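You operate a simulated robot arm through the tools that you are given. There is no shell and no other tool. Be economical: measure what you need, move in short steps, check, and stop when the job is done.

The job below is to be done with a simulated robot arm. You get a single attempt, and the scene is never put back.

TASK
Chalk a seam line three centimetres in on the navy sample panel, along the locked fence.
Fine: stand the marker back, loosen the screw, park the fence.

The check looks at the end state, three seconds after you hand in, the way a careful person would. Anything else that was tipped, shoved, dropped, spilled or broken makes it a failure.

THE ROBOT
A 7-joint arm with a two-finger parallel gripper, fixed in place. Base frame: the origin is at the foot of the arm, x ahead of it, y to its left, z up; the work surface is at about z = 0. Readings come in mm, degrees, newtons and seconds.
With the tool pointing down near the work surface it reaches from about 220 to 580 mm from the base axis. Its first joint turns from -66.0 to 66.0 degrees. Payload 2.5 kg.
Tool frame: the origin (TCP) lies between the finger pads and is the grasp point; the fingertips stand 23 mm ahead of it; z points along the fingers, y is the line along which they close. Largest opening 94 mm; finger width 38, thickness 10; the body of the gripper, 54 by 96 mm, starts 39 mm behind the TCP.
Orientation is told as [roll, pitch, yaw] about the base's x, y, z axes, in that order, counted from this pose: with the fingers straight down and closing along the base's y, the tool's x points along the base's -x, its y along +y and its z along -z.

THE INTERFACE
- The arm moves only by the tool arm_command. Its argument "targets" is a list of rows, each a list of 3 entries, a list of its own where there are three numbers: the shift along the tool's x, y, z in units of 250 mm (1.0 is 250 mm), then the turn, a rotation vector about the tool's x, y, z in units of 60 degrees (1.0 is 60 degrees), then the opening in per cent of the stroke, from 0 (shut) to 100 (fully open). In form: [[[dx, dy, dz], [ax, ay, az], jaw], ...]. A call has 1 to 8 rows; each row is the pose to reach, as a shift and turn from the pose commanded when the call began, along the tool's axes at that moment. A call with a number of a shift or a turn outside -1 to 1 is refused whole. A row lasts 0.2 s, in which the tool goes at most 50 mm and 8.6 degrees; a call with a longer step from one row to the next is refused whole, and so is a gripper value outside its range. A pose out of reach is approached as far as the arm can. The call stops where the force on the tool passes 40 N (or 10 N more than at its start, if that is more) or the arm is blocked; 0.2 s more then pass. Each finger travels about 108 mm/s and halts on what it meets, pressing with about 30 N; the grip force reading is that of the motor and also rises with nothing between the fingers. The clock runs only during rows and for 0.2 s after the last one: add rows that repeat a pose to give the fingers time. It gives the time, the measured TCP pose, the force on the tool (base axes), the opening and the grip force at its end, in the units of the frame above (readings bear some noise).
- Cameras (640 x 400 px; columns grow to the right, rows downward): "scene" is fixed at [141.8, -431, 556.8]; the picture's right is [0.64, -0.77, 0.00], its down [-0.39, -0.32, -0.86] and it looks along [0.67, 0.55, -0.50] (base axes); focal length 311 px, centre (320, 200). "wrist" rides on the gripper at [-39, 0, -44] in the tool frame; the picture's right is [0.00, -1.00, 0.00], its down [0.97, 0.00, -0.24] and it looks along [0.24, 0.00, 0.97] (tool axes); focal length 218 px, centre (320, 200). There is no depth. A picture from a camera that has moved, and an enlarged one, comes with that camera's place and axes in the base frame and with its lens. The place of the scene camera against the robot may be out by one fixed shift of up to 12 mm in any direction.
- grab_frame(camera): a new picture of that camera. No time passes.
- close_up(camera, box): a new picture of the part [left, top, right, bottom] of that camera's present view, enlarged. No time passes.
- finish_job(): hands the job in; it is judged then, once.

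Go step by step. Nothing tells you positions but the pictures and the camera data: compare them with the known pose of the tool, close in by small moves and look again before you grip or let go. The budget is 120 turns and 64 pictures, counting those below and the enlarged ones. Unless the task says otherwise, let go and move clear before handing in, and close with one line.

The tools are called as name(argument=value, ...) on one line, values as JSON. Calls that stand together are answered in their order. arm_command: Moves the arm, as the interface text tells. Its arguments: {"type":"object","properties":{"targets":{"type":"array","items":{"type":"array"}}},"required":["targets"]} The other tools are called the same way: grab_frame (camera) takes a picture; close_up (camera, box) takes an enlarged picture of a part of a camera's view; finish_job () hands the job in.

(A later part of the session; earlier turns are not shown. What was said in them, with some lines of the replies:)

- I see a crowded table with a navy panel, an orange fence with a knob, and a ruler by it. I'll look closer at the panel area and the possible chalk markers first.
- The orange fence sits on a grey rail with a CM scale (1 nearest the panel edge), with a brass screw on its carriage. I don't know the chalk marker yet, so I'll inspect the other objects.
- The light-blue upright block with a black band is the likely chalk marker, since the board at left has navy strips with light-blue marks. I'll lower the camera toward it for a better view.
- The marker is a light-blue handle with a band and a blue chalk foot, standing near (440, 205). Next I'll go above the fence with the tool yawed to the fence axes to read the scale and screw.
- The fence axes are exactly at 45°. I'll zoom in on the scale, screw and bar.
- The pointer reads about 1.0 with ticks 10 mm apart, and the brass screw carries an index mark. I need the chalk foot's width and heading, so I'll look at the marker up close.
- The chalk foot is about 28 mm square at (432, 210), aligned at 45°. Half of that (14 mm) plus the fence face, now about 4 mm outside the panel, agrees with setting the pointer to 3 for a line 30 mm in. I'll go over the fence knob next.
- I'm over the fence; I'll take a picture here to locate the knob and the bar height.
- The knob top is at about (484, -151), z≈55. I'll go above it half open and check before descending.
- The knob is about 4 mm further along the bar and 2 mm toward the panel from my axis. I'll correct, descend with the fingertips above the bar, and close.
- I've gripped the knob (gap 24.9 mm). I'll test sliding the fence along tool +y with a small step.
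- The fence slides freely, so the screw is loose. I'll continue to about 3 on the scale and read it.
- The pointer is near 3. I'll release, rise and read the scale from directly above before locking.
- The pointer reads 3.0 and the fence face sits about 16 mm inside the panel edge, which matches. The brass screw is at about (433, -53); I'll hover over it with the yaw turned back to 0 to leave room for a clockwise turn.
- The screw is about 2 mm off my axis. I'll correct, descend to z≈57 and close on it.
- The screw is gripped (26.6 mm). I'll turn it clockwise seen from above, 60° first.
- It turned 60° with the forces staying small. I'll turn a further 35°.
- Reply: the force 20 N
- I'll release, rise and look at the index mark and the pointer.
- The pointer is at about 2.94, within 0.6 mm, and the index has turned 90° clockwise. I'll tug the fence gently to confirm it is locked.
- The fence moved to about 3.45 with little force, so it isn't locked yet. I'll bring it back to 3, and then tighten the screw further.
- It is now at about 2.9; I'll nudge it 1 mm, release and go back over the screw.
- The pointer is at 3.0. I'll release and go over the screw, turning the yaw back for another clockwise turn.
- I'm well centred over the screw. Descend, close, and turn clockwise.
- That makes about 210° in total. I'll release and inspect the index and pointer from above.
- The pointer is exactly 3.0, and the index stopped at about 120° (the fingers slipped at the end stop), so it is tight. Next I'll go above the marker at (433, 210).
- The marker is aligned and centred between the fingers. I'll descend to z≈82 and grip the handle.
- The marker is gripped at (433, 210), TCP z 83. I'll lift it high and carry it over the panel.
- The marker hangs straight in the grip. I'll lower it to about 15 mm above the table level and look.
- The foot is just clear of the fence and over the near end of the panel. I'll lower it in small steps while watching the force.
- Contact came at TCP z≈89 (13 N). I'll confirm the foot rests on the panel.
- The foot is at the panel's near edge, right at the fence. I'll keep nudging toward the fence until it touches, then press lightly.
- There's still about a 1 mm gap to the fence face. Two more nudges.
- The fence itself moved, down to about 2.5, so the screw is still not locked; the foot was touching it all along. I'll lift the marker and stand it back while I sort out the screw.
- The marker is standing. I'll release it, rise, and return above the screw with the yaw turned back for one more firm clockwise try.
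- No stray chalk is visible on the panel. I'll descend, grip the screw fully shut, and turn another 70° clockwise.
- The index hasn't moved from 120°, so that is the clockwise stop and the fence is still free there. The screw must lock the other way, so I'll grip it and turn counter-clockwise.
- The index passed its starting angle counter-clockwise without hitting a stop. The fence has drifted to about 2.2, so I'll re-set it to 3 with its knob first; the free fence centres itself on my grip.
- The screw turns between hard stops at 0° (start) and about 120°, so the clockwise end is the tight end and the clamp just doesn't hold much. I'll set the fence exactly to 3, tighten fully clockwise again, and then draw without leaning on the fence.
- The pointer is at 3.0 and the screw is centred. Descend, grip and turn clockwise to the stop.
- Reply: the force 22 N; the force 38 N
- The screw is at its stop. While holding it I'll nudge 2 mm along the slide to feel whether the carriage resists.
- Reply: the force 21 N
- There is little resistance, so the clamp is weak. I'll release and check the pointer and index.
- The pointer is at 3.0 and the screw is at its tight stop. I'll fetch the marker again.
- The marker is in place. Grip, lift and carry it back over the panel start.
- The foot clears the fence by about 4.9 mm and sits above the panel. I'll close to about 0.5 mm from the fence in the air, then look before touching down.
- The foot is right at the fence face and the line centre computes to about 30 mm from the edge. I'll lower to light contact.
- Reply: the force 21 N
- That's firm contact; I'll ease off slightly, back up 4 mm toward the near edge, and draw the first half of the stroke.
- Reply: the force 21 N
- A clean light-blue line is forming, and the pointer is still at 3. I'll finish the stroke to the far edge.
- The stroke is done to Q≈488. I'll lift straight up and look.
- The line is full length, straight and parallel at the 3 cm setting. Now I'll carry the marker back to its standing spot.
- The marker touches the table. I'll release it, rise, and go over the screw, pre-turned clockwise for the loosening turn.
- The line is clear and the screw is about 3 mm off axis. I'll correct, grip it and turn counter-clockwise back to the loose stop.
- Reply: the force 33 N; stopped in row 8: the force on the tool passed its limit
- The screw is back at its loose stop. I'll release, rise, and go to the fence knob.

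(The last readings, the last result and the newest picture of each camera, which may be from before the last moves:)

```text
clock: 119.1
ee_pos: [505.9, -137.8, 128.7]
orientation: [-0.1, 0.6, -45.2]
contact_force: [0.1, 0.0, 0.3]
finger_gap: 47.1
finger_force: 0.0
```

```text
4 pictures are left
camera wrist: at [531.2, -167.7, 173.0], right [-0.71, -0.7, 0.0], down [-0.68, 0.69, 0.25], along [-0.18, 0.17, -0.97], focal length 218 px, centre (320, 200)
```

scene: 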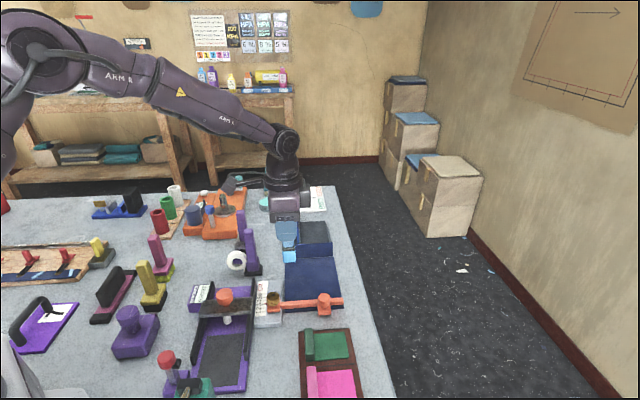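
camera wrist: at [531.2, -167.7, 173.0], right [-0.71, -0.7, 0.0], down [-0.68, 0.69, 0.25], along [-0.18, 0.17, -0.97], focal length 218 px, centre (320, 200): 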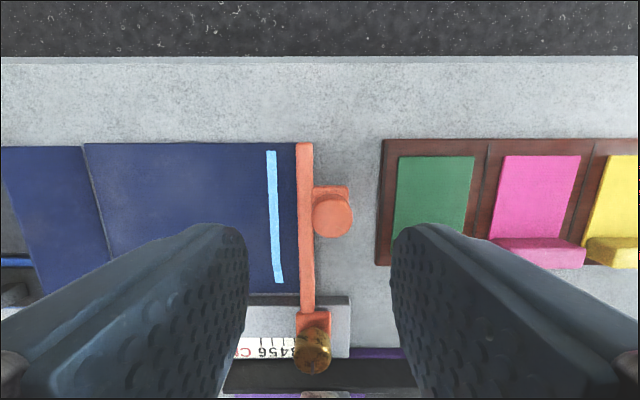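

The screw is loose and the fence has eased to about 2.35. I'll grip its knob, 7 mm to the right, and slide it back toward 1.

arm_command(targets=[[[0, -0.03, 0.1], [0, 0, 0], 50], [[0, -0.03, 0.22], [0, 0, 0], 50], [[0, -0.03, 0.291], [0, 0, 0], 50], [[0, -0.03, 0.291], [0, 0, 0], 30], [[0, -0.03, 0.291], [0, 0, 0], 12], [[0, -0.03, 0.291], [0, 0, 0], 12]])

arm_command(targets=[[[0, -0.02, 0], [0, 0, 0], 12], [[0, -0.04, 0], [0, 0, 0], 12], [[0, -0.05, 0], [0, 0, 0], 12], [[0, -0.05, 0], [0, 0, 0], 12]])

close_up(camera="scene", box=[245, 270, 345, 335])

```text
clock: 120.5
ee_pos: [498.7, -142.5, 55.8]
orientation: [-0.1, 0.4, -45.1]
contact_force: [0.8, 0.1, -1.5]
finger_gap: 24.8
finger_force: 45.0
```

```text
clock: 121.5
ee_pos: [491.3, -150.7, 56.3]
orientation: [-0.2, 0.7, -44.9]
contact_force: [-13.1, 13.9, 17.0]
finger_gap: 25.0
finger_force: 45.2
```

```text
6.15 times, centred on (295, 302) of scene
camera zoom: at [141.7, -430.9, 556.9], right [0.64, -0.77, 0.0], down [-0.39, -0.32, -0.86], along [0.67, 0.55, -0.5], focal length 1916 px, centre (474, -431)
```

zoom: 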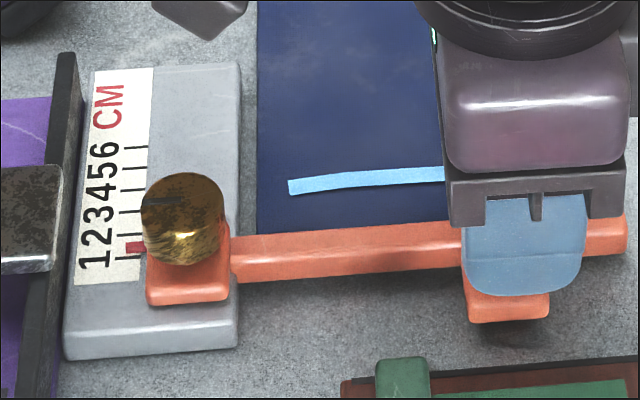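

It reads about 1.25; I'll move 3 mm further to its original parked position.

arm_command(targets=[[[0, -0.006, 0], [0, 0, 0], 12], [[0, -0.011, 0], [0, 0, 0], 12], [[0, -0.011, 0], [0, 0, 0], 12]])

close_up(camera="scene", box=[240, 290, 340, 352])

```text
clock: 122.3
ee_pos: [487.7, -152.2, 55.6]
orientation: [0.0, 0.6, -45.1]
contact_force: [-2.3, 16.1, 6.6]
finger_gap: 24.8
finger_force: 44.9
```

```text
6.40 times, centred on (290, 321) of scene
camera zoom: at [141.8, -431.0, 556.9], right [0.64, -0.77, 0.0], down [-0.39, -0.32, -0.86], along [0.67, 0.55, -0.5], focal length 1993 px, centre (512, -574)
```

zoom: 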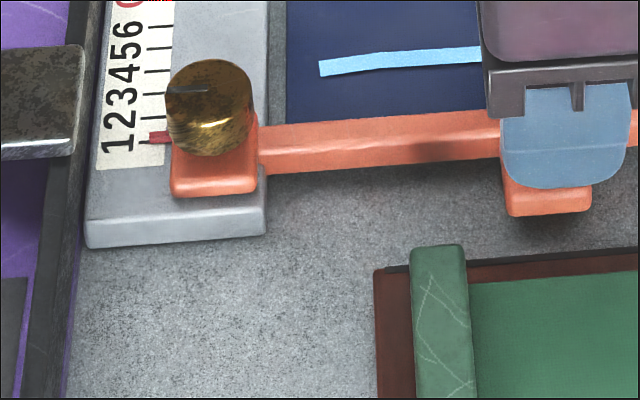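

The fence sits exactly as in the initial picture, against its stop, with the index back at its start. I'll release, rise clear and take a last look.

arm_command(targets=[[[0, 0.003, 0], [0, 0, 0], 12], [[0, 0.003, 0], [0, 0, 0], 50], [[0, 0.003, 0], [0, 0, 0], 50], [[0, 0.003, -0.15], [0, 0, 0], 50], [[0, 0.003, -0.33], [0, 0, 0], 50], [[0, 0.003, -0.5], [0, 0, 0], 50], [[0.1, 0.15, -0.6], [0, 0, 0], 50]])

close_up(camera="scene", box=[140, 180, 380, 345])

```text
refused: row 7 steps farther than a row can; nothing moved
```

```text
2.42 times, centred on (260, 262) of scene
camera zoom: at [141.8, -431.0, 556.9], right [0.64, -0.77, 0.0], down [-0.39, -0.32, -0.86], along [0.67, 0.55, -0.5], focal length 755 px, centre (466, 48)
```

zoom: 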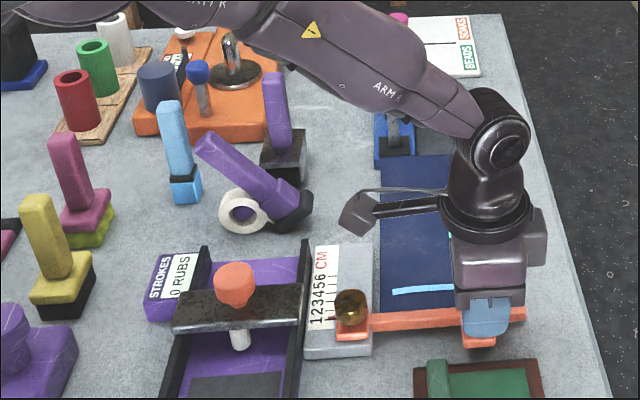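

The fence is parked, but the picture shows the purple tape-roll holder beside the marker has tipped: its top stood about 140 mm high and the marker's foot, carried at about 126 mm, must have knocked it on the way back. I'll release the fence first and then set the holder upright.

arm_command(targets=[[[0, 0.003, 0], [0, 0, 0], 12], [[0, 0.003, 0], [0, 0, 0], 50], [[0, 0.003, 0], [0, 0, 0], 50], [[0, 0.003, -0.15], [0, 0, 0], 50], [[0, 0.003, -0.33], [0, 0, 0], 50], [[0, 0.003, -0.5], [0, 0, 0], 50], [[0, 0.003, -0.66], [0, 0, 0], 60], [[0, 0.003, -0.72], [0, 0, 0], 75]])

arm_command(targets=[[[0.1, 0.07, 0], [0, 0, 0], 75], [[0.22, 0.155, 0], [0, 0, 0], 75], [[0.34, 0.24, 0], [0, 0, 0], 75], [[0.46, 0.325, 0], [0, 0, 0], 75], [[0.58, 0.41, 0], [0, 0, 0], 75], [[0.7, 0.495, 0], [0, 0, 0], 75], [[0.82, 0.58, 0], [0, 0, 0], 75], [[0.928, 0.656, 0], [0, 0, 0], 75]])

```text
clock: 124.1
ee_pos: [489.8, -154.4, 235.5]
orientation: [-0.3, 0.5, -45.1]
contact_force: [0.3, 0.9, -0.6]
finger_gap: 70.5
finger_force: 0.0
```

```text
clock: 125.9
ee_pos: [441.9, 127.3, 240.0]
orientation: [-0.1, 0.4, -45.1]
contact_force: [-0.5, 0.1, -0.5]
finger_gap: 70.9
finger_force: 0.0
```

I'll descend around the leaning handle with the fingers open 70 mm, tilted 15° toward its lean, and close gently.

arm_command(targets=[[[0, 0, 0.15], [0, -0.13, 0], 75], [[0, 0, 0.3], [0, -0.25, 0], 75], [[0, 0, 0.45], [0, -0.25, 0], 75], [[0, 0, 0.55], [0, -0.25, 0], 75], [[0, 0, 0.588], [0, -0.25, 0], 75], [[0, 0, 0.588], [0, -0.25, 0], 75]])

```text
clock: 127.3
ee_pos: [440.1, 125.3, 90.0]
orientation: [-0.1, -14.7, -45.1]
contact_force: [-0.4, -0.5, -0.1]
finger_gap: 70.5
finger_force: 0.2
```

No contact on the way down. Closing now.

arm_command(targets=[[[0, 0, 0], [0, -0.0, 0], 50], [[0, 0, 0], [0, 0, 0], 30], [[0, 0, 0], [0, 0, 0], 12], [[0, 0, 0], [0, 0, 0], 12], [[0, 0, 0], [0, 0, 0], 12]])

```text
clock: 128.5
ee_pos: [440.0, 126.5, 91.4]
orientation: [-0.1, -14.5, -45.0]
contact_force: [1.0, 0.4, -0.1]
finger_gap: 21.6
finger_force: 30.0
```

I have the handle (21.6 mm). I'll lift it clear, then rotate it upright by 37° while bringing it over its original place at about (483, 83).

arm_command(targets=[[[-0.02, 0, -0.08], [0, 0, 0], 12], [[-0.045, 0, -0.16], [0, 0, 0], 12], [[-0.07, 0, -0.24], [0, 0, 0], 12], [[-0.07, 0, -0.24], [0, 0, 0], 12]])

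arm_command(targets=[[[-0.04, 0, 0.01], [0, 0.12, 0], 12], [[-0.08, 0, 0.02], [0, 0.24, 0], 12], [[-0.12, 0, 0.03], [0, 0.36, 0], 12], [[-0.16, 0, 0.04], [0, 0.48, 0], 12], [[-0.2, 0, 0.05], [0, 0.58, 0], 12], [[-0.236, 0, 0.063], [0, 0.617, 0], 12], [[-0.236, 0, 0.063], [0, 0.617, 0], 12]])

```text
clock: 129.5
ee_pos: [443.7, 124.2, 154.4]
orientation: [-0.2, -14.5, -45.1]
contact_force: [0.0, 0.0, -1.8]
finger_gap: 21.9
finger_force: 30.0
```

```text
clock: 131.1
ee_pos: [485.6, 82.5, 152.0]
orientation: [-0.1, 22.5, -45.2]
contact_force: [-0.5, -0.4, -2.9]
finger_gap: 21.8
finger_force: 29.4
```

It's rotated and over the original spot. I'll lower it straight down in steps until it touches.

arm_command(targets=[[[-0.02, 0, 0.048], [0, 0, 0], 12], [[-0.04, 0, 0.096], [0, 0, 0], 12], [[-0.055, 0, 0.133], [0, 0, 0], 12], [[-0.055, 0, 0.133], [0, 0, 0], 12]])

arm_command(targets=[[[-0.005, 0, 0.011], [0, 0, 0], 12], [[-0.005, 0, 0.011], [0, 0, 0], 12]])

```text
clock: 132.1
ee_pos: [485.4, 82.5, 117.2]
orientation: [-0.1, 22.4, -45.2]
contact_force: [-0.4, -0.1, -3.9]
finger_gap: 21.9
finger_force: 30.6
```

```text
clock: 132.7
ee_pos: [485.8, 82.3, 112.7]
orientation: [-0.1, 22.6, -45.1]
contact_force: [0.2, -0.1, -2.2]
finger_gap: 21.8
finger_force: 30.2
```

arm_command(targets=[[[-0.005, 0, 0.011], [0, 0, 0], 12], [[-0.005, 0, 0.011], [0, 0, 0], 12]])

arm_command(targets=[[[-0.003, 0, 0.0075], [0, 0, 0], 12], [[-0.003, 0, 0.0075], [0, 0, 0], 12]])

```text
clock: 133.3
ee_pos: [485.0, 83.2, 110.6]
orientation: [0.0, 22.5, -45.1]
contact_force: [1.5, -0.2, -2.4]
finger_gap: 21.7
finger_force: 30.3
```

```text
clock: 133.9
ee_pos: [485.9, 82.0, 108.8]
orientation: [0.0, 22.5, -45.2]
contact_force: [-0.4, 0.7, -1.7]
finger_gap: 21.8
finger_force: 30.2
```

arm_command(targets=[[[-0.003, 0, 0.0075], [0, 0, 0], 12], [[-0.003, 0, 0.0075], [0, 0, 0], 12]])

arm_command(targets=[[[-0.003, 0, 0.0075], [0, 0, 0], 12], [[-0.003, 0, 0.0075], [0, 0, 0], 12]])

```text
clock: 134.5
ee_pos: [485.7, 81.4, 105.9]
orientation: [-0.1, 22.5, -45.1]
contact_force: [-0.1, 0.1, -1.9]
finger_gap: 22.0
finger_force: 30.1
```

```text
clock: 135.1
ee_pos: [485.4, 81.8, 105.1]
orientation: [0.0, 22.5, -45.2]
contact_force: [-0.1, 0.5, -1.7]
finger_gap: 21.9
finger_force: 29.7
```

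arm_command(targets=[[[-0.003, 0, 0.0075], [0, 0, 0], 12], [[-0.003, 0, 0.0075], [0, 0, 0], 12]])

arm_command(targets=[[[-0.003, 0, 0.0075], [0, 0, 0], 12], [[-0.003, 0, 0.0075], [0, 0, 0], 12]])

```text
clock: 135.7
ee_pos: [485.9, 83.1, 103.9]
orientation: [0.0, 22.5, -45.1]
contact_force: [-0.5, -0.3, -2.3]
finger_gap: 21.8
finger_force: 30.5
```

```text
clock: 136.3
ee_pos: [486.2, 82.2, 101.2]
orientation: [-0.1, 22.5, -45.1]
contact_force: [0.0, 0.4, -2.3]
finger_gap: 21.8
finger_force: 30.3
```

arm_command(targets=[[[-0.003, 0, 0.0075], [0, 0, 0], 12], [[-0.003, 0, 0.0075], [0, 0, 0], 12]])

arm_command(targets=[[[-0.003, 0, 0.0075], [0, 0, 0], 12], [[-0.003, 0, 0.0075], [0, 0, 0], 12]])

arm_command(targets=[[[-0.002, 0, 0.005], [0, 0, 0], 12], [[-0.002, 0, 0.005], [0, 0, 0], 12]])

```text
clock: 136.9
ee_pos: [487.1, 82.3, 97.8]
orientation: [-0.1, 22.5, -45.0]
contact_force: [-1.8, -0.9, 3.6]
finger_gap: 21.7
finger_force: 29.9
```

```text
clock: 137.5
ee_pos: [486.7, 82.1, 97.1]
orientation: [0.0, 22.3, -45.1]
contact_force: [-4.0, -6.0, 23.4]
finger_gap: 21.8
finger_force: 29.6
```

```text
clock: 138.1
ee_pos: [487.7, 82.2, 95.9]
orientation: [0.1, 22.3, -45.1]
contact_force: [5.1, -4.5, 23.5]
finger_gap: 21.8
finger_force: 30.6
```

It's down with about 23 N. I'll use the last picture to check it stands flat before releasing.

close_up(camera="scene", box=[190, 205, 310, 285])

```text
5.00 times, centred on (250, 245) of scene
camera zoom: at [141.7, -431.0, 556.9], right [0.64, -0.77, 0.0], down [-0.39, -0.32, -0.86], along [0.67, 0.55, -0.5], focal length 1557 px, centre (670, -25)
```

zoom: 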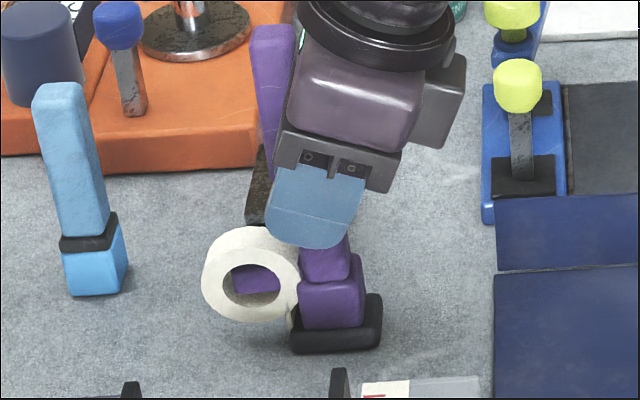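

The base is flat and its outline matches the initial position. I'll relieve the pressure, open, and back out along the fingers.

arm_command(targets=[[[0.001, 0, -0.0026], [0, 0, 0], 12], [[0.001, 0, -0.0026], [0, 0, 0], 30], [[0.001, 0, -0.0026], [0, 0, 0], 50], [[0.001, 0, -0.0026], [0, 0, 0], 50], [[0.02, 0, -0.05], [0, 0, 0], 50], [[0.06, 0, -0.15], [0, 0, 0], 50], [[0.12, 0, -0.3], [0, 0, 0], 50], [[0.18, 0, -0.45], [0, 0, 0], 50]])

```text
clock: 139.9
ee_pos: [489.6, 80.3, 216.9]
orientation: [-0.2, 22.5, -45.3]
contact_force: [0.4, -0.1, -0.4]
finger_gap: 46.9
finger_force: 0.0
```

The arm is clear and reads no contact force. The line is drawn, the marker is standing, the screw is loose, the fence is parked and the tape holder is upright where it was.

finish_job()

```text
The job is handed in.
```

I chalked the seam line on the navy panel along the fence set at 3 cm. The marker is standing back in its place, the screw is loose and the fence is parked. The screw was turned fully clockwise to lock it, but the fence never felt firmly clamped, so I drew without pressing against it. I also knocked over the purple tape-roll holder while carrying the marker back. I set it upright, and its base matched the original position in the last picture, taken just before I let go of it.
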